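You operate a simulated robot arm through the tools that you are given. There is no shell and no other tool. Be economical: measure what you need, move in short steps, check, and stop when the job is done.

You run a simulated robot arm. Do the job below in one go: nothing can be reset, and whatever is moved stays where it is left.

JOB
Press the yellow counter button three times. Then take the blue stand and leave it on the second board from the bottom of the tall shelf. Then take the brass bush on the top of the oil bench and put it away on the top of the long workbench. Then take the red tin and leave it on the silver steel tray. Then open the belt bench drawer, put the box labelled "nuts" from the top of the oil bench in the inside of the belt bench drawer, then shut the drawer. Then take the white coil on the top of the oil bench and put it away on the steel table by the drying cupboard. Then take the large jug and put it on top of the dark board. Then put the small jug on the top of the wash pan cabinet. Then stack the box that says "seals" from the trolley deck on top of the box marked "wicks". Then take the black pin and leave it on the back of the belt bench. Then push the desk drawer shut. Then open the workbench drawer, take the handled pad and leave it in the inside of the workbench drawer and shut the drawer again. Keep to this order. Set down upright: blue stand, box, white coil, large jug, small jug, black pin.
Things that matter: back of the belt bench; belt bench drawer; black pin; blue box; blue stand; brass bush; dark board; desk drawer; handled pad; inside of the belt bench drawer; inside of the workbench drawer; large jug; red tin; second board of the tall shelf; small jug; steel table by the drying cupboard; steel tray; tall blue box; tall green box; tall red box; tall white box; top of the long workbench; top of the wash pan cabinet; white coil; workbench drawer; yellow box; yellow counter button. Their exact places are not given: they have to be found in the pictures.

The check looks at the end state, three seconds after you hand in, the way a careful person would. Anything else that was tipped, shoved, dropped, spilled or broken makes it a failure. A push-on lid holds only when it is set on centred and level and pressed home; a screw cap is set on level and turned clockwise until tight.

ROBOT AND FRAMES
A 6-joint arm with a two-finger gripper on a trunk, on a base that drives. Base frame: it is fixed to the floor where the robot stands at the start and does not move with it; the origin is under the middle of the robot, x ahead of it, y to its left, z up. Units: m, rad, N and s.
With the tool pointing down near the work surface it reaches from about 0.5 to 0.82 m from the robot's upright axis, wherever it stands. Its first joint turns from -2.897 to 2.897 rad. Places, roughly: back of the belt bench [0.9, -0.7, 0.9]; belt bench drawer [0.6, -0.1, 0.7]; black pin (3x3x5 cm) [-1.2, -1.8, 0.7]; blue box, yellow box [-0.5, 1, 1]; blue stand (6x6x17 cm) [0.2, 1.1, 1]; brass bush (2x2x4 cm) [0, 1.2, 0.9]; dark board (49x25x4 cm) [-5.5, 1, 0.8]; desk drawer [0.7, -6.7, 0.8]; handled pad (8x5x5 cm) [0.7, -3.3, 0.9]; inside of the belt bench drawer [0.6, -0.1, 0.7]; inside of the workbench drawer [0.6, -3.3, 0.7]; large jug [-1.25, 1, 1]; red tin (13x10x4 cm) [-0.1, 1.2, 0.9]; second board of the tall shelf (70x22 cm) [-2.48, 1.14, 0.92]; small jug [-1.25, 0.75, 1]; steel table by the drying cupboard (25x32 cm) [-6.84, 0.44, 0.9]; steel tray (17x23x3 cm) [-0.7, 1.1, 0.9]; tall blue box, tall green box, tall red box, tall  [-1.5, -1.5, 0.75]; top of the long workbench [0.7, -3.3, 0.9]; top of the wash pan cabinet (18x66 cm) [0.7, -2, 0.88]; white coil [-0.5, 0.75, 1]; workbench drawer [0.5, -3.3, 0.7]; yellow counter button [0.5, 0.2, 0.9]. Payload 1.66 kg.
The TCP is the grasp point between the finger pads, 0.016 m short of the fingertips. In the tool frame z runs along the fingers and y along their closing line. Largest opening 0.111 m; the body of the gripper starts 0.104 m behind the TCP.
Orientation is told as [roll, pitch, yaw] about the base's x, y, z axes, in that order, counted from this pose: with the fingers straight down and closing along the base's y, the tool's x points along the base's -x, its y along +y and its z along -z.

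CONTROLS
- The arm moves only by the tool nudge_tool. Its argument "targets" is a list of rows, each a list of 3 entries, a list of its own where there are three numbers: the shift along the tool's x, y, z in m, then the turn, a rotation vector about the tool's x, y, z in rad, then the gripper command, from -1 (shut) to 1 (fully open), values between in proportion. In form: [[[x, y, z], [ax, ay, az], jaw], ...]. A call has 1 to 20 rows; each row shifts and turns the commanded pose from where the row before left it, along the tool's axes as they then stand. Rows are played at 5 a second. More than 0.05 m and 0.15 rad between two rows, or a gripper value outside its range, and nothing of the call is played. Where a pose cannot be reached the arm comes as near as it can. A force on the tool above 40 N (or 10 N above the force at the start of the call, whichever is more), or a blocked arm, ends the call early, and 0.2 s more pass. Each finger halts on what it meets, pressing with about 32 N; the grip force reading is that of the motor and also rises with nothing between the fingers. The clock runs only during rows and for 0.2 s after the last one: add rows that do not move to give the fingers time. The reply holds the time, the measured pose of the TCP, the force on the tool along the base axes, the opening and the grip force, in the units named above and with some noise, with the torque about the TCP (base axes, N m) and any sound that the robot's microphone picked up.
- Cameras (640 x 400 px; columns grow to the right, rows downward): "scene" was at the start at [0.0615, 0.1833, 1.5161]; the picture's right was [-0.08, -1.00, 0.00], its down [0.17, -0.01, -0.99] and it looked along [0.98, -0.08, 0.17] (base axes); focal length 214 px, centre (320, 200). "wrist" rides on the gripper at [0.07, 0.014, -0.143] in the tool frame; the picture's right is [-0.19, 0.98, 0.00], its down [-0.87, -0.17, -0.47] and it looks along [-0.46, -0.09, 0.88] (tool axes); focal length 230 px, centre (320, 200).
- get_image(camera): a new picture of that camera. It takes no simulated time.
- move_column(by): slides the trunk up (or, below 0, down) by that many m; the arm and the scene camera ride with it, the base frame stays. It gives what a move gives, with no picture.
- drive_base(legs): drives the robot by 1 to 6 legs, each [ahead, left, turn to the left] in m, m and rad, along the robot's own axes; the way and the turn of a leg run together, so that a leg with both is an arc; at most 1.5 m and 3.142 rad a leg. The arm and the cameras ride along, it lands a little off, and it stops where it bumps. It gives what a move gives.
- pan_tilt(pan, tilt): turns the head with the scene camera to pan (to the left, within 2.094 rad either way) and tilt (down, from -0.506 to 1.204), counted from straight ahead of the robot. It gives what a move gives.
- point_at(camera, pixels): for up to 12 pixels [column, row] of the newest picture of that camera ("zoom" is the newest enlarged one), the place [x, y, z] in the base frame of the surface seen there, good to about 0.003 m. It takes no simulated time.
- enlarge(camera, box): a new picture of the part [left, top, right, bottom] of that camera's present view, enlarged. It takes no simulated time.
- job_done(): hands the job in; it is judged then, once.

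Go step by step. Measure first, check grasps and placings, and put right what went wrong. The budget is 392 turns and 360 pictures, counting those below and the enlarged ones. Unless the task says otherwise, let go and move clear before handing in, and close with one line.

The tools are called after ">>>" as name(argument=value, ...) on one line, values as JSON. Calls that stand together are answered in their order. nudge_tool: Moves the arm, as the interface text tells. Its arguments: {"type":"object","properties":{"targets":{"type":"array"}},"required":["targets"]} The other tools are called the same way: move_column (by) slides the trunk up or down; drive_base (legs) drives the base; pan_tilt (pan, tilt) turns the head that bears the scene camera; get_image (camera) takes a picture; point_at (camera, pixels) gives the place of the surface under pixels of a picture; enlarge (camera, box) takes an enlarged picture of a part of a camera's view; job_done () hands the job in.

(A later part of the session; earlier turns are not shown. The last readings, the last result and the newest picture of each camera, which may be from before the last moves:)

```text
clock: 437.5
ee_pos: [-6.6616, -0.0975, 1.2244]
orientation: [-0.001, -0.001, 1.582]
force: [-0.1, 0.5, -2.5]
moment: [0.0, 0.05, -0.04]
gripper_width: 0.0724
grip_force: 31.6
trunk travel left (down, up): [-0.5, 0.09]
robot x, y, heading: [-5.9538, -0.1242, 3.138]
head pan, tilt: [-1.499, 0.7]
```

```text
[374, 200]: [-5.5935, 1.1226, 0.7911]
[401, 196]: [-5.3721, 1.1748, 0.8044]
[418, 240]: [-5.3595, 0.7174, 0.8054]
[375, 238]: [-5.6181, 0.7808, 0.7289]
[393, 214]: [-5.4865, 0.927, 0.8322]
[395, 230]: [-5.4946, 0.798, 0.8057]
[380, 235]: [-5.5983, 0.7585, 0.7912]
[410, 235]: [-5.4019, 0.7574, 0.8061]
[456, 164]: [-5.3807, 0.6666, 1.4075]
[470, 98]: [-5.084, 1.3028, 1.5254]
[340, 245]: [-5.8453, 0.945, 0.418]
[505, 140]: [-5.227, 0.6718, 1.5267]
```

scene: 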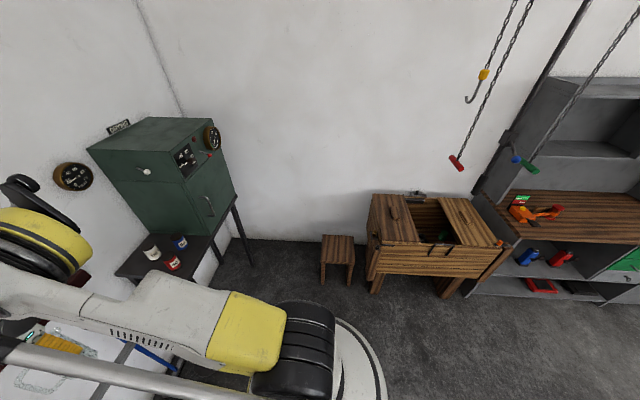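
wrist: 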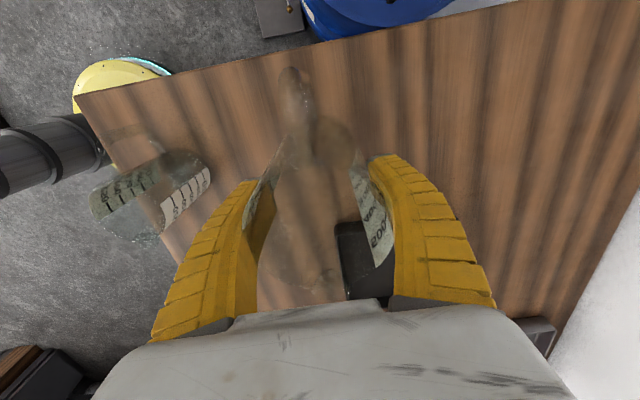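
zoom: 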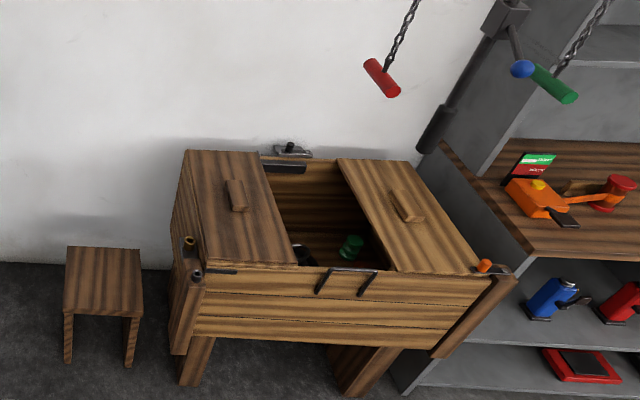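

Board top z 0.8055; its grip is at (-5.487, 0.93). I'll set the jug at (-5.475, 0.79). I turn to face north-east, then lower the trunk so the arm stays below the chains.

>>> drive_base(legs=[[0, 0, -2.345]])

>>> move_column(by=-0.22)

>>> pan_tilt(pan=0.3, tilt=0.6)

>>> get_image(camera="scene")

```text
clock: 443.4
ee_pos: [-5.4582, 0.3844, 1.2248]
orientation: [-0.001, -0.002, -0.729]
force: [0.5, 1.0, -3.1]
moment: [0.0, 0.0, -0.01]
gripper_width: 0.0724
grip_force: 31.6
trunk travel left (down, up): [-0.5, 0.09]
robot x, y, heading: [-5.9495, -0.1187, 0.823]
head pan, tilt: [-1.499, 0.7]
```

```text
clock: 445.7
ee_pos: [-5.4569, 0.3834, 1.0041]
orientation: [-0.001, -0.003, -0.729]
force: [-0.6, -0.2, -3.0]
moment: [-0.04, 0.01, -0.02]
gripper_width: 0.0722
grip_force: 32.8
trunk travel left (down, up): [-0.28, 0.31]
robot x, y, heading: [-5.9554, -0.1215, 0.824]
head pan, tilt: [-1.499, 0.7]
```

```text
clock: 447.5
ee_pos: [-5.4583, 0.383, 1.0044]
orientation: [0.0, -0.001, -0.732]
force: [0.5, -0.3, -2.9]
moment: [-0.02, 0.0, 0.03]
gripper_width: 0.0726
grip_force: 31.9
trunk travel left (down, up): [-0.28, 0.31]
robot x, y, heading: [-5.9546, -0.1258, 0.827]
head pan, tilt: [0.3, 0.6]
```

```text
206 pictures are left
```

scene: 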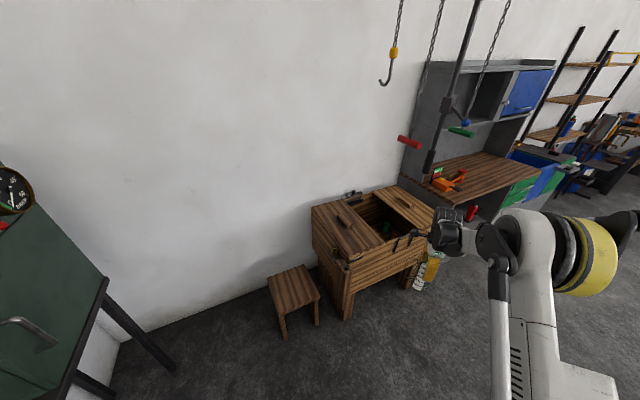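

I measure the elbow and arm points to be sure they stay clear of the chain ends.

>>> point_at(camera="scene", pixels=[[580, 225], [600, 260], [630, 225], [520, 215], [450, 215], [485, 235], [408, 143], [465, 122], [432, 170], [463, 133]])

```text
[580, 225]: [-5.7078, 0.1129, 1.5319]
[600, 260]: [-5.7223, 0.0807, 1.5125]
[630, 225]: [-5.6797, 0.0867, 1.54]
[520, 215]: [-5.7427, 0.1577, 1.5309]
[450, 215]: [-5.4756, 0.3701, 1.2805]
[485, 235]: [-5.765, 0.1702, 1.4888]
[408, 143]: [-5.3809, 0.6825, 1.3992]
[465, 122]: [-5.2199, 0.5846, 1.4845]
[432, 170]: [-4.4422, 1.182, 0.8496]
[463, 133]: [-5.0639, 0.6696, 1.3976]
```

Clearance is ample (elbow ≥ 0.35 m from the chain, wrist top 1.28 below 1.39). I drive so the jug comes over the board.

>>> drive_base(legs=[[0.144, 0.144, 0], [0.14, 0.14, 0]])

>>> get_image(camera="wrist")

>>> get_image(camera="scene")

```text
clock: 450.3
ee_pos: [-5.4779, 0.7849, 1.0032]
orientation: [-0.003, -0.002, -0.728]
force: [-0.3, 0.1, -3.1]
moment: [-0.04, 0.02, -0.03]
gripper_width: 0.0723
grip_force: 32.2
trunk travel left (down, up): [-0.28, 0.31]
robot x, y, heading: [-5.9707, 0.2749, 0.823]
head pan, tilt: [0.3, 0.6]
```

```text
205 pictures are left
```

wrist: 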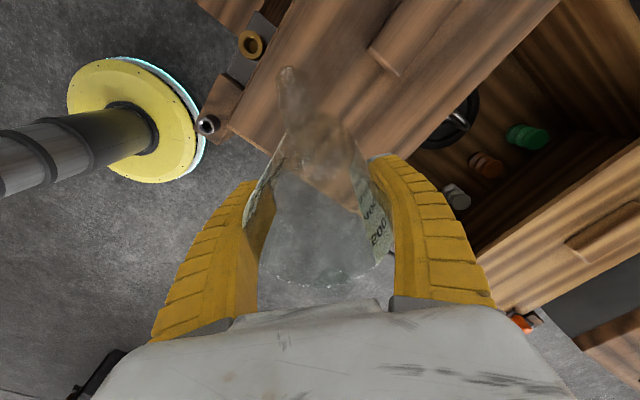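

```text
204 pictures are left
```

scene: 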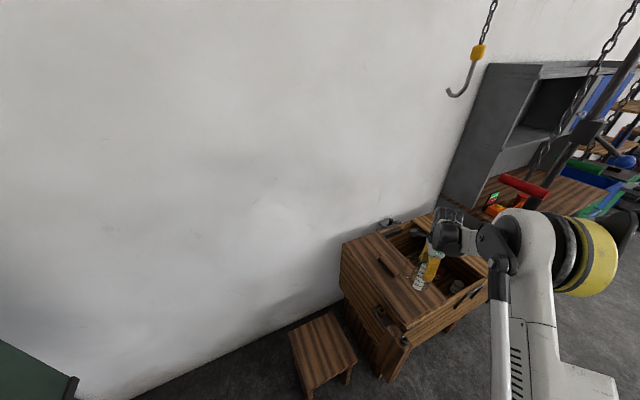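

I check where the board lies relative to the jug by measuring board pixels near it.

>>> point_at(camera="wrist", pixels=[[260, 130], [270, 150], [350, 90], [420, 130], [375, 50], [385, 150], [225, 120], [470, 185], [300, 250], [340, 250]])

>>> enlarge(camera="scene", box=[320, 190, 520, 340])

```text
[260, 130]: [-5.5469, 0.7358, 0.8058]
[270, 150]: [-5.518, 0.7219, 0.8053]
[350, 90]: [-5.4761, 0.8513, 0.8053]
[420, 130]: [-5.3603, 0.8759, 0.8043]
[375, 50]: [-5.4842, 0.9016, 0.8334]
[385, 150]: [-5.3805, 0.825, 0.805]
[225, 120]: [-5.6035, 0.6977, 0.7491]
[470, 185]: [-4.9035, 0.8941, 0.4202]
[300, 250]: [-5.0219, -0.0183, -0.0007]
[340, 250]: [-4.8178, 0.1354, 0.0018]
```

```text
2.67 times, centred on (420, 265) of scene
```

zoom: 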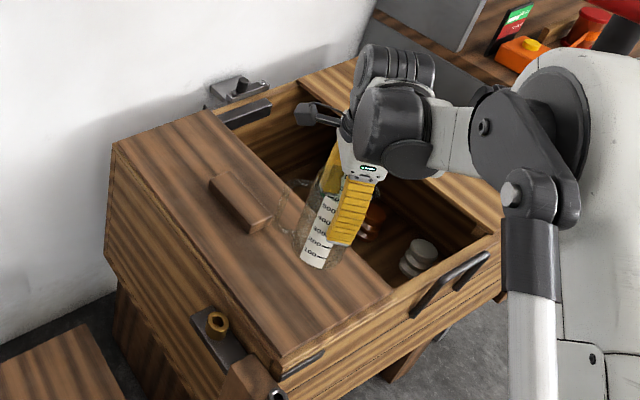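

The spot (-5.478, 0.785) is fully on the board, clear of its grip. I lower: trunk 8 cm, then small arm steps.

>>> move_column(by=-0.08)

>>> nudge_tool(targets=[[[0, 0, 0.01], [0, 0, 0], -1], [[0, 0, 0.004], [0, 0, 0], -1], [[0, 0, 0.002], [0, 0, 0], -1], [[0, 0, 0], [0, 0, 0], -1]])

```text
clock: 451.4
ee_pos: [-5.4763, 0.7844, 0.9253]
orientation: [-0.001, -0.004, -0.728]
force: [0.5, 0.2, -2.6]
moment: [-0.02, 0.01, 0.02]
gripper_width: 0.0725
grip_force: 32.3
trunk travel left (down, up): [-0.2, 0.39]
robot x, y, heading: [-5.9748, 0.2767, 0.828]
head pan, tilt: [0.3, 0.6]
```

```text
clock: 452.4
ee_pos: [-5.4776, 0.7857, 0.9076]
orientation: [-0.001, -0.001, -0.727]
force: [0.4, 0.4, -2.9]
moment: [-0.04, -0.01, -0.01]
gripper_width: 0.0723
grip_force: 32.4
trunk travel left (down, up): [-0.2, 0.39]
robot x, y, heading: [-5.9702, 0.2788, 0.829]
head pan, tilt: [0.3, 0.6]
```

>>> nudge_tool(targets=[[[0, 0, 0.0015], [0, 0, 0], -1], [[0, 0, 0.0015], [0, 0, 0], -1], [[0, 0, 0], [0, 0, 0], -1]])

```text
clock: 453.2
ee_pos: [-5.4771, 0.7843, 0.9052]
orientation: [-0.001, -0.001, -0.728]
force: [0.3, 0.2, -3.5]
moment: [0.0, -0.02, 0.01]
gripper_width: 0.0722
grip_force: 31.5
trunk travel left (down, up): [-0.2, 0.39]
robot x, y, heading: [-5.9718, 0.2744, 0.829]
head pan, tilt: [0.3, 0.6]
```

>>> nudge_tool(targets=[[[0, 0, 0.0015], [0, 0, 0], -1], [[0, 0, 0.001], [0, 0, 0], -1], [[0, 0, 0], [0, 0, 0], -1]])

```text
clock: 454.1
ee_pos: [-5.4781, 0.7858, 0.9058]
orientation: [0.001, -0.003, -0.727]
force: [4.6, 9.9, 25.3]
moment: [0.14, -0.41, 0.1]
gripper_width: 0.073
grip_force: 32.4
trunk travel left (down, up): [-0.2, 0.39]
robot x, y, heading: [-5.9744, 0.2753, 0.829]
head pan, tilt: [0.3, 0.6]
```

Touchdown at 0.906. I ease 2 mm, open slowly, and rise straight.

>>> nudge_tool(targets=[[[0, 0, -0.0015], [0, 0, 0], -1], [[0, 0, 0], [0, 0, 0], 0.35], [[0, 0, 0], [0, 0, 0], 0.6], [[0, 0, 0], [0, 0, 0], 1], [[0, 0, 0], [0, 0, 0], 1], [[0, 0, -0.03], [0, 0, 0], 1], [[0, 0, -0.04], [0, 0, 0], 1], [[0, 0, -0.04], [0, 0, 0], 1], [[0, 0, 0], [0, 0, 0], 1]])

>>> get_image(camera="wrist")

>>> enlarge(camera="scene", box=[320, 190, 520, 340])

```text
clock: 456.1
ee_pos: [-5.4772, 0.7842, 1.0153]
orientation: [0.001, -0.002, -0.728]
force: [-0.3, -0.5, 0.1]
moment: [0.02, -0.02, -0.01]
gripper_width: 0.1106
grip_force: 0.0
trunk travel left (down, up): [-0.2, 0.39]
robot x, y, heading: [-5.9717, 0.2792, 0.83]
head pan, tilt: [0.3, 0.6]
```

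```text
202 pictures are left
```

wrist: 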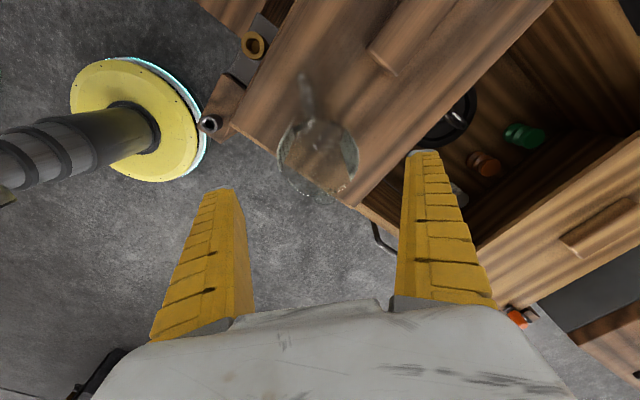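

```text
2.67 times, centred on (420, 265) of scene
```

zoom: 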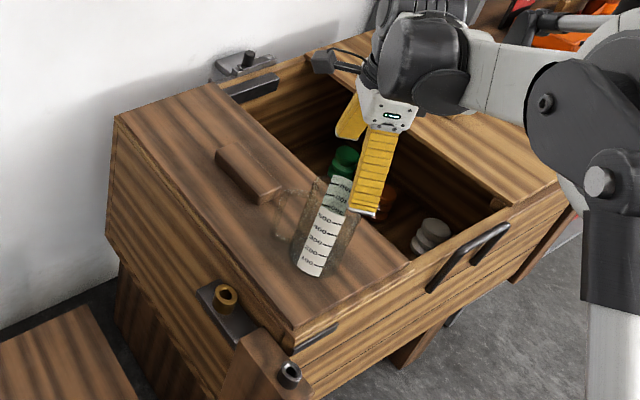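

The large jug stands upright on the dark board. I retreat the same way and go back east to the oil bench for the small jug.

>>> drive_base(legs=[[-0.144, -0.144, 0], [-0.14, -0.14, -0.01]])

>>> move_column(by=0.25)

>>> drive_base(legs=[[0, 0, -0.82], [1.5, 0, 0], [1.5, 0, 0], [1.5, 0, 0], [0.3, 0, 0], [0, 0, 1.57]])

>>> get_image(camera="wrist")

```text
clock: 458.9
ee_pos: [-5.459, 0.3779, 1.0153]
orientation: [-0.002, -0.003, -0.738]
force: [0.2, -0.4, 0.5]
moment: [0.04, 0.02, -0.03]
gripper_width: 0.1108
grip_force: 0.0
trunk travel left (down, up): [-0.2, 0.39]
robot x, y, heading: [-5.956, -0.1231, 0.819]
head pan, tilt: [0.3, 0.6]
```

```text
clock: 461.4
ee_pos: [-5.4595, 0.3785, 1.2666]
orientation: [0.001, -0.003, -0.736]
force: [-1.5, -0.4, -0.1]
moment: [0.0, 0.02, -0.01]
gripper_width: 0.1108
grip_force: 0.1
trunk travel left (down, up): [-0.45, 0.14]
robot x, y, heading: [-5.9598, -0.1244, 0.82]
head pan, tilt: [0.3, 0.6]
```

```text
clock: 490.5
ee_pos: [-1.1256, 0.5653, 1.2659]
orientation: [0.0, -0.002, 0.005]
force: [-0.3, -0.2, 0.5]
moment: [0.04, -0.02, 0.02]
gripper_width: 0.111
grip_force: 0.0
trunk travel left (down, up): [-0.45, 0.14]
robot x, y, heading: [-1.1507, -0.1417, 1.565]
head pan, tilt: [0.3, 0.6]
```

```text
200 pictures are left
```

wrist: 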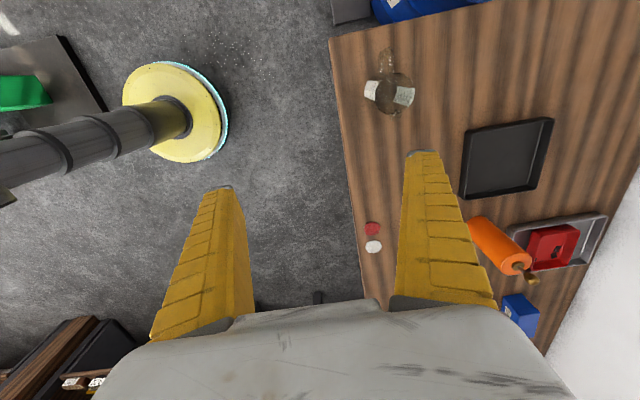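

I move over the small jug and lower for measurement.

>>> nudge_tool(targets=[[[0.005, 0.043, 0], [0, 0, 0], 1], [[0.005, 0.043, 0], [0, 0, 0], 1], [[0.005, 0.043, 0], [0, 0, 0], 1], [[0, 0, 0], [0, 0, 0], 1]])

>>> move_column(by=-0.2)

>>> get_image(camera="wrist")

>>> enlarge(camera="wrist", box=[240, 70, 400, 230])

```text
clock: 491.5
ee_pos: [-1.1392, 0.691, 1.2668]
orientation: [0.003, -0.001, 0.005]
force: [-1.2, 0.2, -0.2]
moment: [0.05, 0.0, 0.02]
gripper_width: 0.1108
grip_force: 0.1
trunk travel left (down, up): [-0.45, 0.14]
robot x, y, heading: [-1.1534, -0.1448, 1.566]
head pan, tilt: [0.3, 0.6]
```

```text
clock: 493.7
ee_pos: [-1.1394, 0.6932, 1.0656]
orientation: [0.0, -0.001, 0.004]
force: [0.7, -0.3, -0.8]
moment: [0.0, 0.05, 0.0]
gripper_width: 0.1108
grip_force: 0.1
trunk travel left (down, up): [-0.25, 0.34]
robot x, y, heading: [-1.1582, -0.1471, 1.559]
head pan, tilt: [0.3, 0.6]
```

```text
199 pictures are left
```

wrist: 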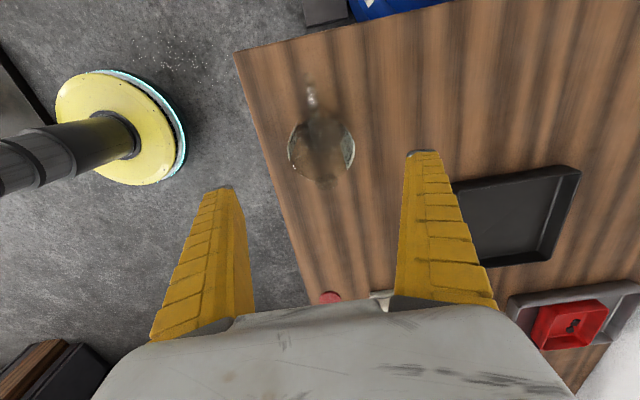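

```text
2.50 times, centred on (320, 150) of wrist
```

zoom: 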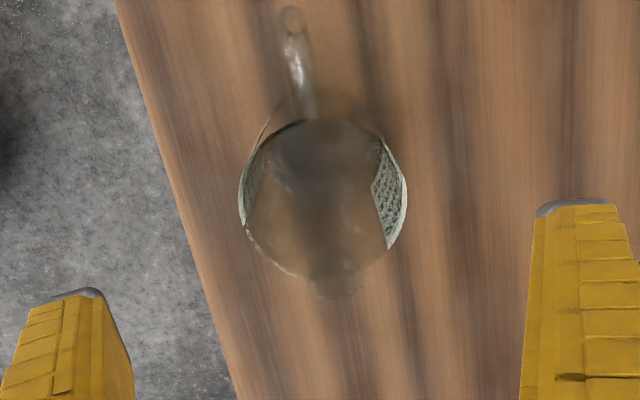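

>>> point_at(camera="zoom", pixels=[[243, 215], [402, 200], [395, 235], [400, 180], [250, 180], [325, 275], [320, 122], [335, 295]])

```text
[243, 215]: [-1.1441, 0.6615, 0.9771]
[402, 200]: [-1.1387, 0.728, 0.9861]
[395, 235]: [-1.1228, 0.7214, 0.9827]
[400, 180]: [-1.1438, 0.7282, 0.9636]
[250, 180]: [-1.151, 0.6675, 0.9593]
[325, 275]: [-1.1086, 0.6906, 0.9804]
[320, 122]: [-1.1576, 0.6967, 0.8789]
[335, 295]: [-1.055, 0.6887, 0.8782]
```

The small jug's centre is (-1.142, 0.695), 6.6 cm wide, rim 0.985. I go down to z≈0.94, close, and lift gently.

>>> nudge_tool(targets=[[[0.0025, 0.002, 0], [0, 0, 0], 1], [[0, 0, 0.04], [0, 0, 0], 1], [[0, 0, 0.04], [0, 0, 0], 1], [[0, 0, 0.04], [0, 0, 0], 1], [[0, 0, 0.006], [0, 0, 0], 1], [[0, 0, 0], [0, 0, 0], 0.6], [[0, 0, 0], [0, 0, 0], 0.2], [[0, 0, 0], [0, 0, 0], -0.2], [[0, 0, 0], [0, 0, 0], -1], [[0, 0, 0], [0, 0, 0], -1]])

>>> get_image(camera="wrist")

```text
clock: 495.9
ee_pos: [-1.1421, 0.689, 0.941]
orientation: [0.0, 0.0, 0.005]
force: [0.2, 0.2, -0.1]
moment: [-0.02, -0.01, 0.0]
gripper_width: 0.0622
grip_force: 32.3
out of reach, approached as far as the arm can: row 4
trunk travel left (down, up): [-0.25, 0.34]
robot x, y, heading: [-1.1507, -0.1442, 1.559]
head pan, tilt: [0.3, 0.6]
```

```text
197 pictures are left
```

wrist: 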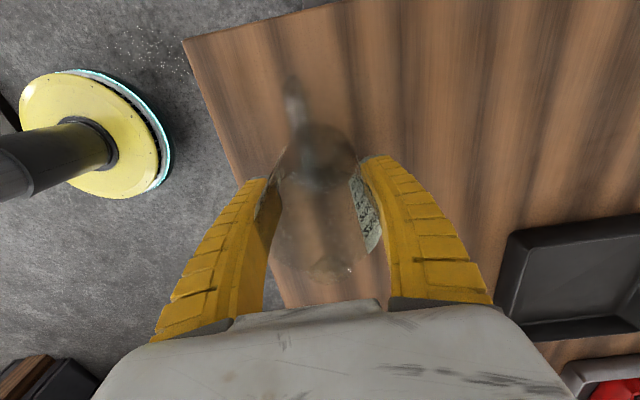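

Gripped. I lift with the trunk and check.

>>> move_column(by=0.05)

>>> get_image(camera="wrist")

>>> move_column(by=0.22)

```text
clock: 496.8
ee_pos: [-1.1439, 0.6896, 0.9916]
orientation: [0.002, -0.002, 0.003]
force: [-1.0, 0.6, -1.5]
moment: [-0.02, -0.03, 0.01]
gripper_width: 0.0626
grip_force: 31.8
trunk travel left (down, up): [-0.3, 0.29]
robot x, y, heading: [-1.156, -0.1436, 1.559]
head pan, tilt: [0.3, 0.6]
```

```text
196 pictures are left
```

wrist: 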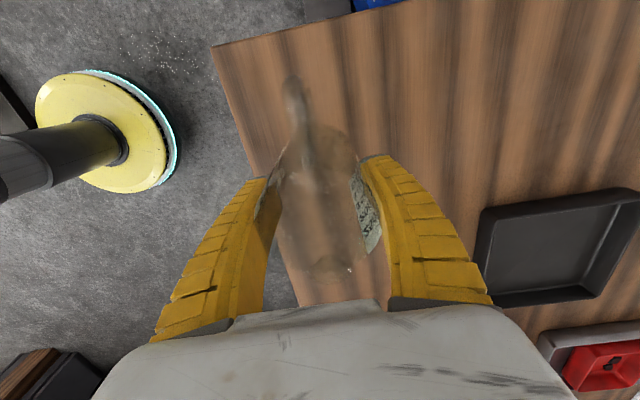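

```text
clock: 499.2
ee_pos: [-1.1428, 0.689, 1.2109]
orientation: [0.0, -0.002, 0.006]
force: [-0.2, 0.0, -2.0]
moment: [0.03, -0.01, 0.02]
gripper_width: 0.0624
grip_force: 32.1
trunk travel left (down, up): [-0.52, 0.07]
robot x, y, heading: [-1.1489, -0.1402, 1.563]
head pan, tilt: [0.3, 0.6]
```

The jug hangs straight. I pull the hand in, turn to face the benches, and go to the wash pan cabinet.

>>> nudge_tool(targets=[[[0, -0.04, 0], [0, 0, 0], -1], [[0, -0.04, 0], [0, 0, 0], -1], [[0, -0.04, 0], [0, 0, 0], -1], [[0, 0, 0], [0, 0, 0], -1]])

>>> drive_base(legs=[[0, 0, -1.562], [0.82, 0, 0], [0, -1.0, 0], [0, -0.85, 0]])

>>> pan_tilt(pan=0.0, tilt=0.75)

>>> get_image(camera="scene")

>>> get_image(camera="wrist")

```text
clock: 500.2
ee_pos: [-1.1418, 0.5691, 1.2104]
orientation: [0.001, -0.002, 0.004]
force: [-0.5, 0.2, -2.8]
moment: [-0.05, -0.01, 0.0]
gripper_width: 0.0622
grip_force: 31.9
trunk travel left (down, up): [-0.52, 0.07]
robot x, y, heading: [-1.1526, -0.1449, 1.566]
head pan, tilt: [0.3, 0.6]
```

```text
clock: 517.3
ee_pos: [0.3723, -2.0061, 1.2108]
orientation: [0.002, -0.001, -1.557]
force: [-0.3, -0.5, -1.6]
moment: [0.0, 0.03, -0.04]
gripper_width: 0.0623
grip_force: 32.0
trunk travel left (down, up): [-0.52, 0.07]
robot x, y, heading: [-0.3424, -2.0023, -0.002]
head pan, tilt: [0.3, 0.6]
```

```text
clock: 518.1
ee_pos: [0.373, -2.0049, 1.211]
orientation: [0.003, -0.001, -1.558]
force: [-0.4, 0.1, -2.7]
moment: [0.0, 0.01, 0.02]
gripper_width: 0.0623
grip_force: 31.7
trunk travel left (down, up): [-0.52, 0.07]
robot x, y, heading: [-0.3401, -1.9972, 0.0]
head pan, tilt: [0.0, 0.75]
```

```text
195 pictures are left
```

scene: 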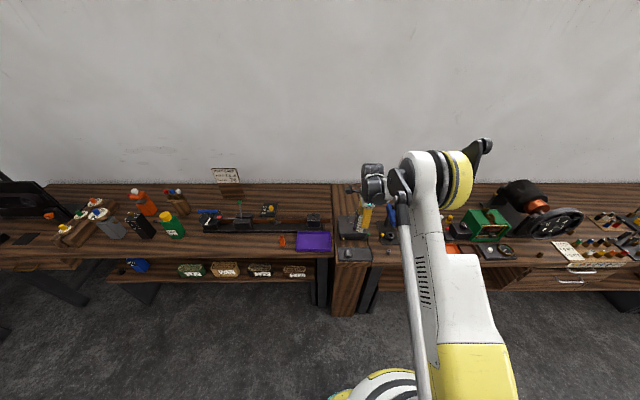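

```text
194 pictures are left
```

wrist: 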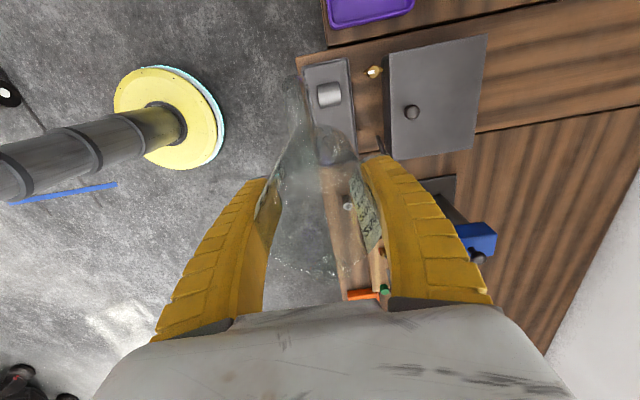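

The wash pan cabinet is the narrow piece at (350,230) with a grey lid and a switch box. I enlarge it for free space.

>>> enlarge(camera="scene", box=[310, 170, 400, 290])

>>> enlarge(camera="wrist", box=[280, 0, 620, 200])

>>> point_at(camera="wrist", pixels=[[300, 60], [330, 90], [373, 71], [390, 60], [485, 40], [470, 140], [540, 60], [600, 60], [550, 5], [360, 55], [372, 100], [520, 110]])

```text
3.33 times, centred on (355, 230) of scene
```

zoom: 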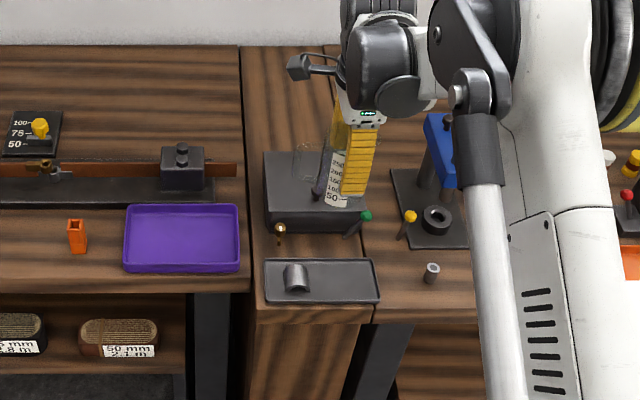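

```text
1.88 times, centred on (450, 100) of wrist
```

zoom: 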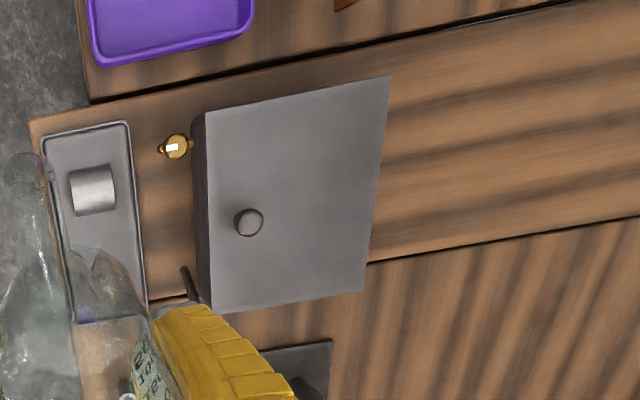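

```text
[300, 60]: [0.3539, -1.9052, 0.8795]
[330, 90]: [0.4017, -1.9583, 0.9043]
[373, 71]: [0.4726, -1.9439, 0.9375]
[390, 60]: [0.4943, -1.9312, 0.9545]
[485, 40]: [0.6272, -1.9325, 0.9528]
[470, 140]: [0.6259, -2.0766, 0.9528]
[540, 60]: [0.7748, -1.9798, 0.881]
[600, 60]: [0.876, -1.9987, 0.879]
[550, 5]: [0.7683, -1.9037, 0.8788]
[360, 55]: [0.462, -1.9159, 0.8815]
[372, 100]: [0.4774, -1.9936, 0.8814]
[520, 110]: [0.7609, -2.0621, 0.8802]
```

Free top lies behind the lid: x 0.65–1.0, y −2.08…−1.90, z 0.88. I drive ahead so the jug comes to (0.75, −1.99).

>>> drive_base(legs=[[0.38, 0.01, 0]])

>>> get_image(camera="wrist")

>>> get_image(camera="scene")

```text
clock: 520.5
ee_pos: [0.7481, -1.9936, 1.2118]
orientation: [-0.001, 0.0, -1.557]
force: [0.1, 0.5, -2.4]
moment: [-0.02, 0.02, -0.02]
gripper_width: 0.0622
grip_force: 32.3
trunk travel left (down, up): [-0.52, 0.07]
robot x, y, heading: [0.0361, -1.9925, -0.002]
head pan, tilt: [0.0, 0.75]
```

```text
191 pictures are left
```

wrist: 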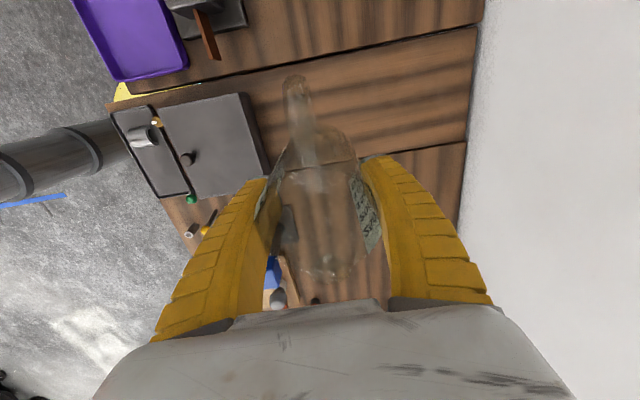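

```text
190 pictures are left
```

scene: 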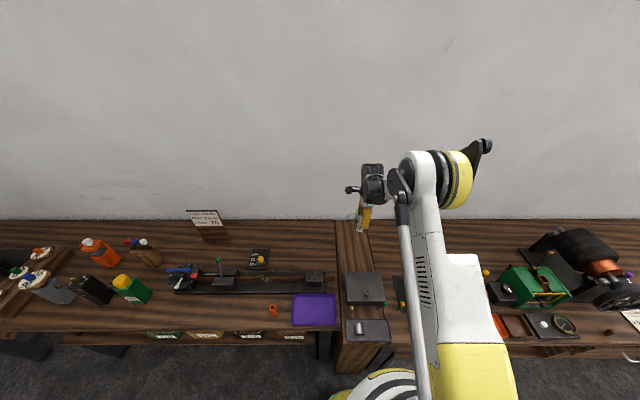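

Well placed over the cabinet's rear part. I lower by trunk and then small steps.

>>> move_column(by=-0.245)

>>> nudge_tool(targets=[[[0, 0, 0.015], [0, 0, 0], -1], [[0, 0, 0.005], [0, 0, 0], -1], [[0, 0, 0.002], [0, 0, 0], -1], [[0, 0, 0], [0, 0, 0], -1]])

>>> get_image(camera="wrist")

```text
clock: 523.0
ee_pos: [0.7491, -1.9948, 0.9659]
orientation: [0.002, -0.002, -1.557]
force: [0.3, 0.9, -1.8]
moment: [0.0, 0.02, 0.01]
gripper_width: 0.0625
grip_force: 32.1
trunk travel left (down, up): [-0.275, 0.315]
robot x, y, heading: [0.035, -1.9914, 0.0]
head pan, tilt: [0.0, 0.75]
```

```text
clock: 524.0
ee_pos: [0.7507, -1.9951, 0.944]
orientation: [0.001, -0.002, -1.556]
force: [0.5, -0.3, -2.4]
moment: [-0.03, 0.0, -0.01]
gripper_width: 0.0624
grip_force: 31.6
trunk travel left (down, up): [-0.275, 0.315]
robot x, y, heading: [0.0391, -1.9892, -0.005]
head pan, tilt: [0.0, 0.75]
```

```text
189 pictures are left
```

wrist: 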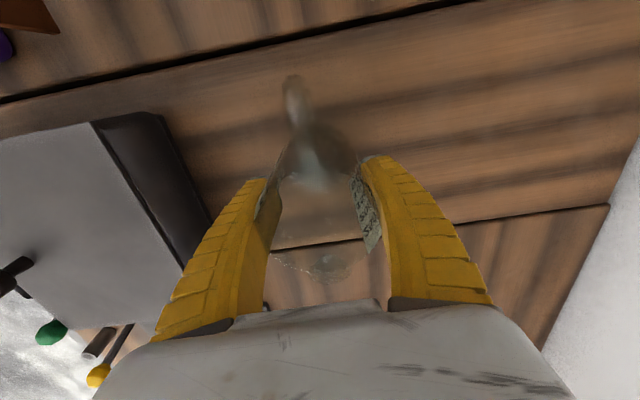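

The jug's base lies between the cabinet's two seams. I touch down.

>>> nudge_tool(targets=[[[0, 0, 0.002], [0, 0, 0], -1], [[0, 0, 0.0015], [0, 0, 0], -1], [[0, 0, 0], [0, 0, 0], -1]])

```text
clock: 524.8
ee_pos: [0.7496, -1.9961, 0.9408]
orientation: [0.002, -0.001, -1.556]
force: [2.9, 0.1, 6.0]
moment: [0.0, 0.06, 0.01]
gripper_width: 0.0624
grip_force: 31.8
trunk travel left (down, up): [-0.275, 0.315]
robot x, y, heading: [0.0385, -1.9929, -0.002]
head pan, tilt: [0.0, 0.75]
```

Just touching (6 N). I open slowly and rise.

>>> nudge_tool(targets=[[[0, 0, 0], [0, 0, 0], 0.2], [[0, 0, 0], [0, 0, 0], 0.4], [[0, 0, 0], [0, 0, 0], 0.7], [[0, 0, 0], [0, 0, 0], 0.7], [[0, 0, -0.03], [0, 0, 0], 0.7], [[0, 0, -0.04], [0, 0, 0], 0.7], [[0, 0, -0.04], [0, 0, 0], 0.7], [[0, 0, 0], [0, 0, 0], 0.7]])

>>> move_column(by=0.15)

>>> get_image(camera="wrist")

```text
clock: 526.6
ee_pos: [0.7506, -1.9943, 1.0511]
orientation: [0.002, -0.002, -1.558]
force: [0.3, -0.1, 0.4]
moment: [0.01, 0.06, -0.01]
gripper_width: 0.0954
grip_force: 0.6
trunk travel left (down, up): [-0.275, 0.315]
robot x, y, heading: [0.0352, -1.9897, 0.0]
head pan, tilt: [0.0, 0.75]
```

```text
clock: 528.4
ee_pos: [0.75, -1.9948, 1.2006]
orientation: [0.003, -0.002, -1.558]
force: [0.7, -0.1, -0.3]
moment: [0.0, -0.01, -0.02]
gripper_width: 0.0951
grip_force: 0.2
trunk travel left (down, up): [-0.425, 0.165]
robot x, y, heading: [0.0356, -1.9873, -0.001]
head pan, tilt: [0.0, 0.75]
```

```text
188 pictures are left
```

wrist: 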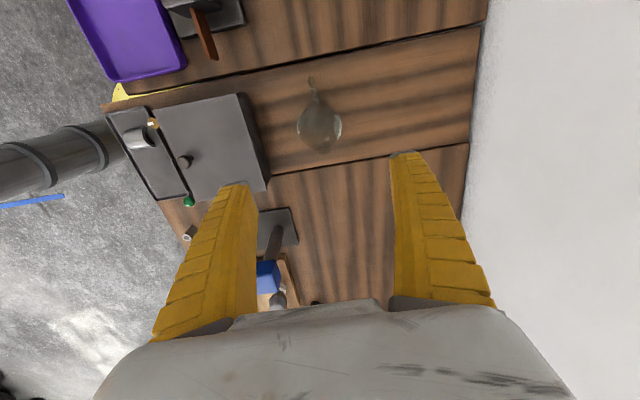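

The small jug stands upright on the cabinet. Next the trolley boxes: I back off and turn toward the trolley.

>>> drive_base(legs=[[-0.5, 0, 0], [0, 0, 2.6]])

>>> get_image(camera="scene")

```text
clock: 537.4
ee_pos: [-1.0636, -1.6151, 1.2014]
orientation: [0.004, -0.002, 1.035]
force: [0.8, 0.3, -1.3]
moment: [-0.01, 0.03, 0.0]
gripper_width: 0.0952
grip_force: 0.7
trunk travel left (down, up): [-0.425, 0.165]
robot x, y, heading: [-0.46, -1.9922, 2.593]
head pan, tilt: [0.0, 0.75]
```

```text
187 pictures are left
```

scene: 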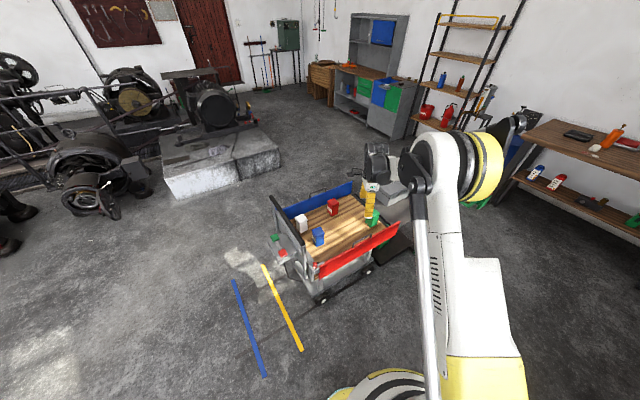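

The trolley stands at (330,235) with white, blue, red and green boxes. I enlarge to read labels and measure.

>>> enlarge(camera="scene", box=[260, 170, 420, 310])

>>> get_image(camera="wrist")

>>> point_at(camera="scene", pixels=[[300, 222], [318, 232], [333, 204], [373, 215], [340, 240], [310, 280], [355, 255], [325, 195], [275, 255], [380, 250], [402, 190]])

```text
2.86 times, centred on (340, 240) of scene
```

zoom: 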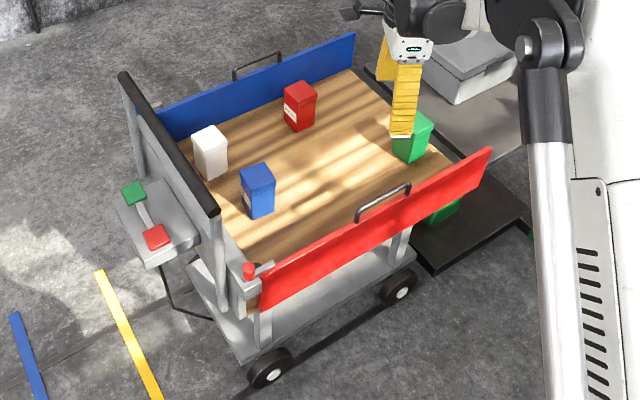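

```text
185 pictures are left
```

wrist: 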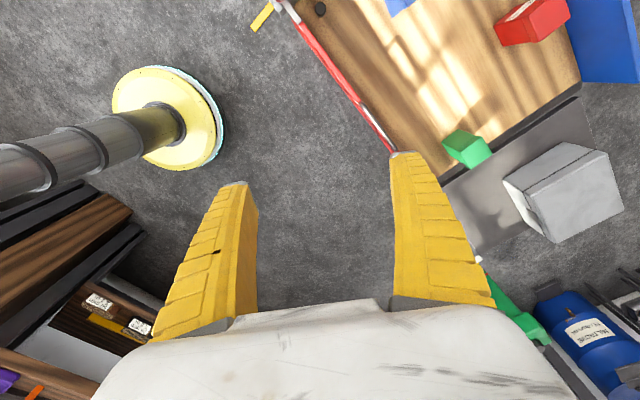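

```text
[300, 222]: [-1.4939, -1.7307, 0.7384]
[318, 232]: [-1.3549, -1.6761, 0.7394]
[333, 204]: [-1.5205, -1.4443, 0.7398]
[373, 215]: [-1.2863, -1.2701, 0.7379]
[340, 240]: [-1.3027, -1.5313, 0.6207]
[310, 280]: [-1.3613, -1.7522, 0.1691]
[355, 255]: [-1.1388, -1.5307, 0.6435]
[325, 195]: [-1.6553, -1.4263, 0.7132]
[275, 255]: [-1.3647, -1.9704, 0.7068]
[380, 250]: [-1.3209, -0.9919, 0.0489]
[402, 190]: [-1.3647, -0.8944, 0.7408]
```

I enlarge each box to read its label.

>>> enlarge(camera="scene", box=[290, 195, 350, 250])

>>> enlarge(camera="wrist", box=[420, 0, 600, 180])

```text
7.27 times, centred on (320, 222) of scene
```

zoom: 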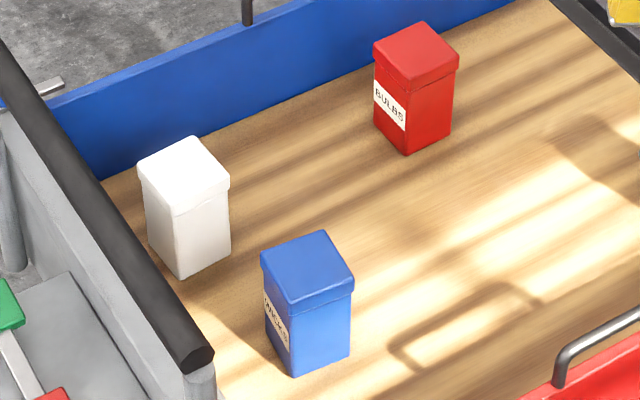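

```text
2.22 times, centred on (510, 90) of wrist
```

zoom: 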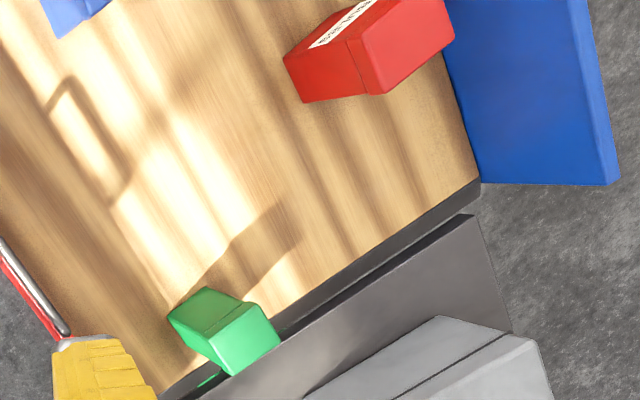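

Red reads BULBS and blue WICKS; white and green show no label from here, so I must look at their other faces. I move to the trolley's east side facing west.

>>> drive_base(legs=[[0, 0, 0.549], [0.2, -0.44, 0]])

>>> get_image(camera="wrist")

>>> get_image(camera="scene")

```text
clock: 541.8
ee_pos: [-1.372, -1.5438, 1.2001]
orientation: [0.002, -0.002, 1.583]
force: [0.1, 0.0, -0.1]
moment: [-0.04, -0.01, -0.02]
gripper_width: 0.0952
grip_force: 0.6
trunk travel left (down, up): [-0.425, 0.165]
robot x, y, heading: [-0.6634, -1.5506, 3.138]
head pan, tilt: [0.0, 0.75]
```

```text
182 pictures are left
```

wrist: 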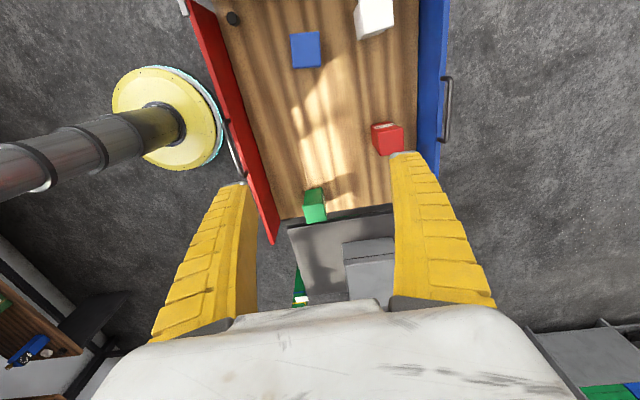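

```text
181 pictures are left
```

scene: 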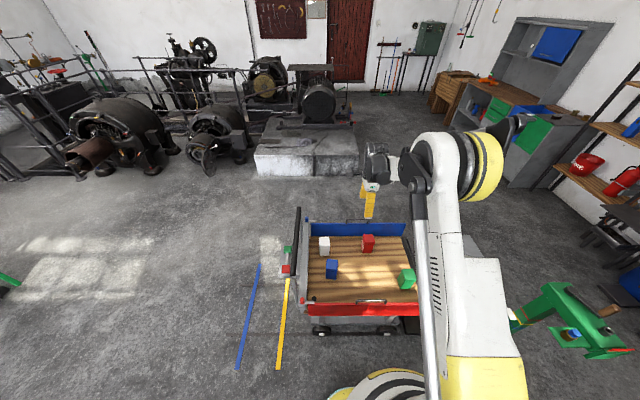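

I enlarge white (375,15) and green (313,205) in the wrist view.

>>> enlarge(camera="wrist", box=[270, 0, 430, 100])

>>> enlarge(camera="wrist", box=[280, 100, 420, 240])

>>> enlarge(camera="scene", box=[300, 220, 420, 310])

```text
4.00 times, centred on (350, 50) of wrist
```

zoom: 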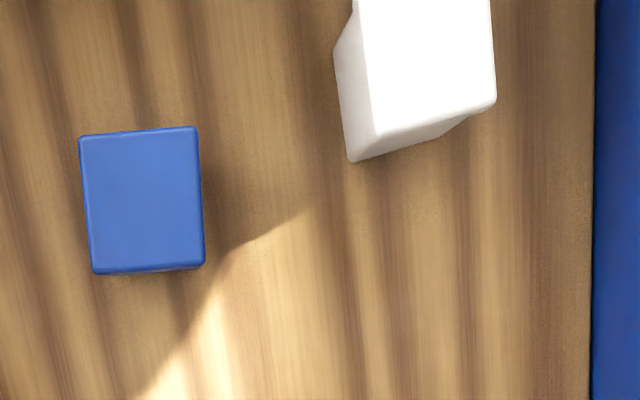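

```text
2.86 times, centred on (350, 170) of wrist
```

zoom: 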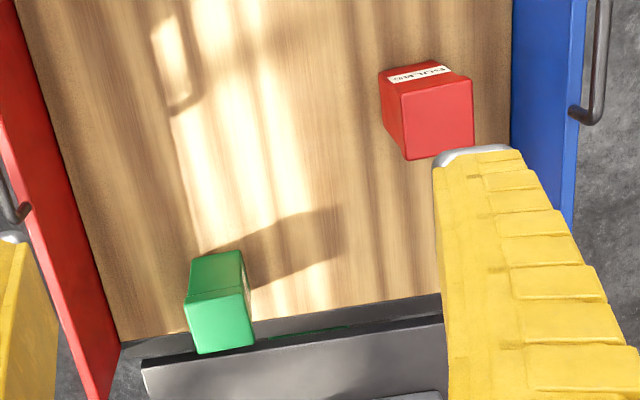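

```text
4.44 times, centred on (360, 265) of scene
```

zoom: 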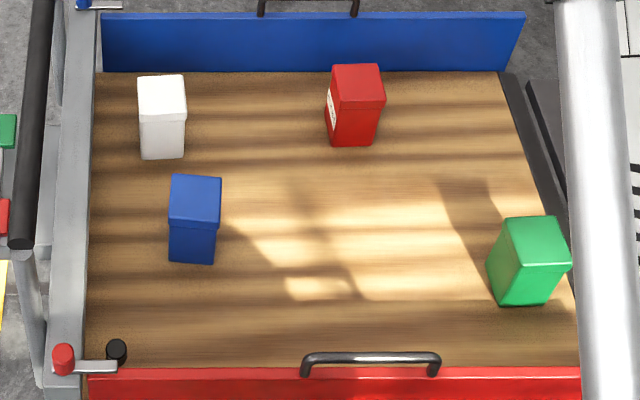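

Green seems to carry a label on its west face. I turn the hand so its camera looks east and lower it beyond the boxes to read it.

>>> nudge_tool(targets=[[[-0.02, 0, 0], [0, 0, 0.144], 0.7], [[-0.02, 0, 0], [0, 0, 0.144], 0.7], [[-0.02, 0, 0], [0, 0, 0.144], 0.7], [[0, 0, 0], [0, 0, 0.144], 0.7], [[0, 0, 0], [0, 0, 0.144], 0.7], [[0, 0, 0], [0, 0, 0.144], 0.7], [[0, 0, 0], [0, 0, 0.144], 0.7], [[0, 0, 0], [0, 0, 0.144], 0.7], [[0, 0, 0], [0, 0, 0.144], 0.7], [[0, 0, 0], [0, 0, 0.144], 0.7], [[0, 0, 0], [0, 0, 0.143], 0.7], [[0.04, 0.03, 0], [0, 0, 0], 0.7], [[0.04, 0.03, 0], [0, 0, 0], 0.7], [[0, 0.03, 0], [0, 0, 0], 0.7], [[0, 0, 0], [0, 0, 0], 0.7]])

>>> move_column(by=-0.15)

>>> get_image(camera="wrist")

```text
clock: 545.0
ee_pos: [-1.4442, -1.3834, 1.2022]
orientation: [0.004, 0.0, 0.0]
force: [-0.4, -0.6, -0.1]
moment: [0.01, -0.05, 0.02]
gripper_width: 0.0952
grip_force: 0.6
out of reach, approached as far as the arm can: row 11
trunk travel left (down, up): [-0.425, 0.165]
robot x, y, heading: [-0.6597, -1.5492, 3.136]
head pan, tilt: [0.0, 0.75]
```

```text
clock: 546.8
ee_pos: [-1.4429, -1.3814, 1.053]
orientation: [0.002, 0.002, 0.0]
force: [-0.4, 0.1, 0.3]
moment: [0.0, 0.01, -0.02]
gripper_width: 0.0952
grip_force: 0.2
trunk travel left (down, up): [-0.275, 0.315]
robot x, y, heading: [-0.6618, -1.5491, 3.139]
head pan, tilt: [0.0, 0.75]
```

```text
177 pictures are left
```

wrist: 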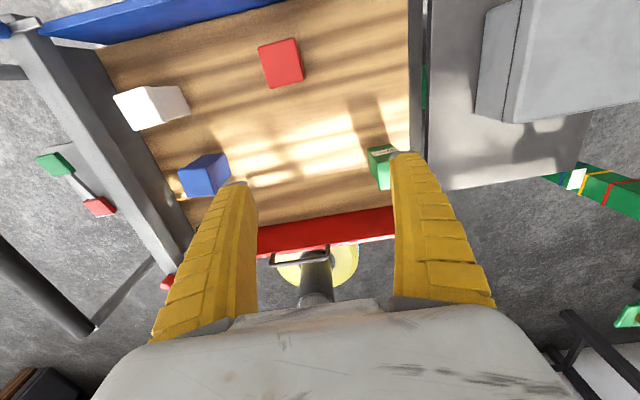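

>>> enlarge(camera="wrist", box=[350, 130, 420, 200])

>>> enlarge(camera="wrist", box=[100, 70, 240, 210])

```text
5.71 times, centred on (385, 165) of wrist
```

zoom: 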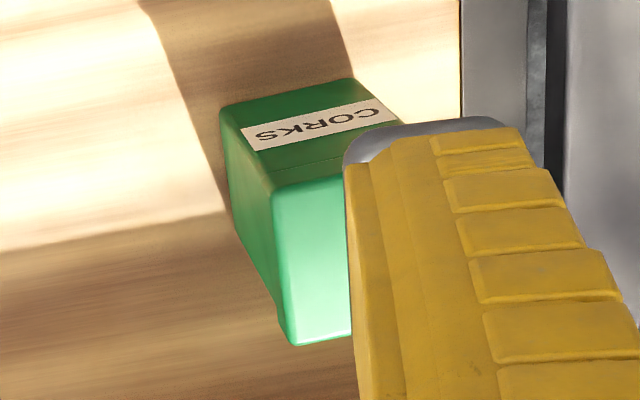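

```text
2.86 times, centred on (170, 140) of wrist
```

zoom: 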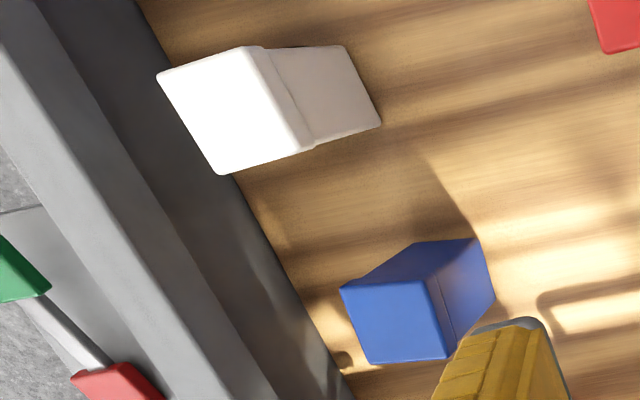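

Green reads CORKS, red BULBS, blue WICKS, so the white box is SEALS. I measure the tops of white and blue.

>>> point_at(camera="zoom", pixels=[[163, 78], [250, 52], [308, 148], [224, 168], [235, 110], [346, 290], [422, 284], [442, 353], [373, 358], [395, 322], [345, 80], [460, 270]])

```text
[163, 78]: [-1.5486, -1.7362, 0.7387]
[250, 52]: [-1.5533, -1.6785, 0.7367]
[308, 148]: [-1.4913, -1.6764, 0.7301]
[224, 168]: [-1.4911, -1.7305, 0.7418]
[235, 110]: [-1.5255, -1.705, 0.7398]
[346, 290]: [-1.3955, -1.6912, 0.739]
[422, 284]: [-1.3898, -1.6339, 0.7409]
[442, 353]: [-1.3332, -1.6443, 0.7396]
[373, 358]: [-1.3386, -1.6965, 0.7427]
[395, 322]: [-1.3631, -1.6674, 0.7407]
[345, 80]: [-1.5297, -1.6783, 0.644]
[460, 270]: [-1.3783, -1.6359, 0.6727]
```

White: centre (-1.521, −1.706), yaw ≈0.05; blue: (-1.364, −1.667), yaw ≈−0.12; tops 0.740. I need to stand ~0.1 m nearer, so I check the trolley's near edge.

>>> get_image(camera="scene")

>>> point_at(camera="scene", pixels=[[340, 312], [320, 330], [390, 330], [350, 322], [300, 300], [340, 304], [300, 240], [287, 270], [360, 302], [310, 330]])

```text
174 pictures are left
```

scene: 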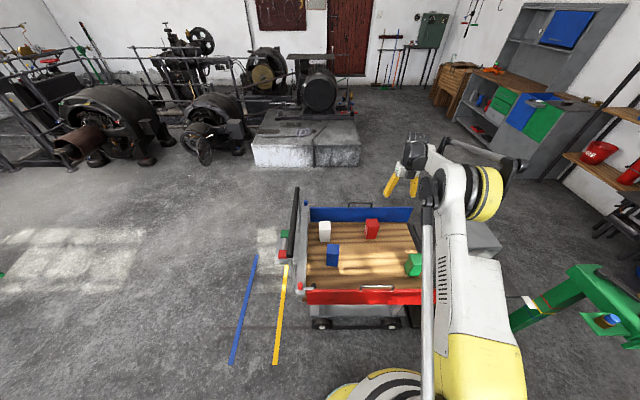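

```text
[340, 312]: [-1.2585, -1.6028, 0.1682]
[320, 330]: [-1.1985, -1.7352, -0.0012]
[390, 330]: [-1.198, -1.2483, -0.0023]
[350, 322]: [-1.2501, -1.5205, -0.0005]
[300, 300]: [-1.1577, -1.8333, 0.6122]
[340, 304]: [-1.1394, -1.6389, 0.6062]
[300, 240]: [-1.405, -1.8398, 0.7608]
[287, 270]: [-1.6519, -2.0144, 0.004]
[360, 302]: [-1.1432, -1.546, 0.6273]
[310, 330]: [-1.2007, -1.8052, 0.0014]
```

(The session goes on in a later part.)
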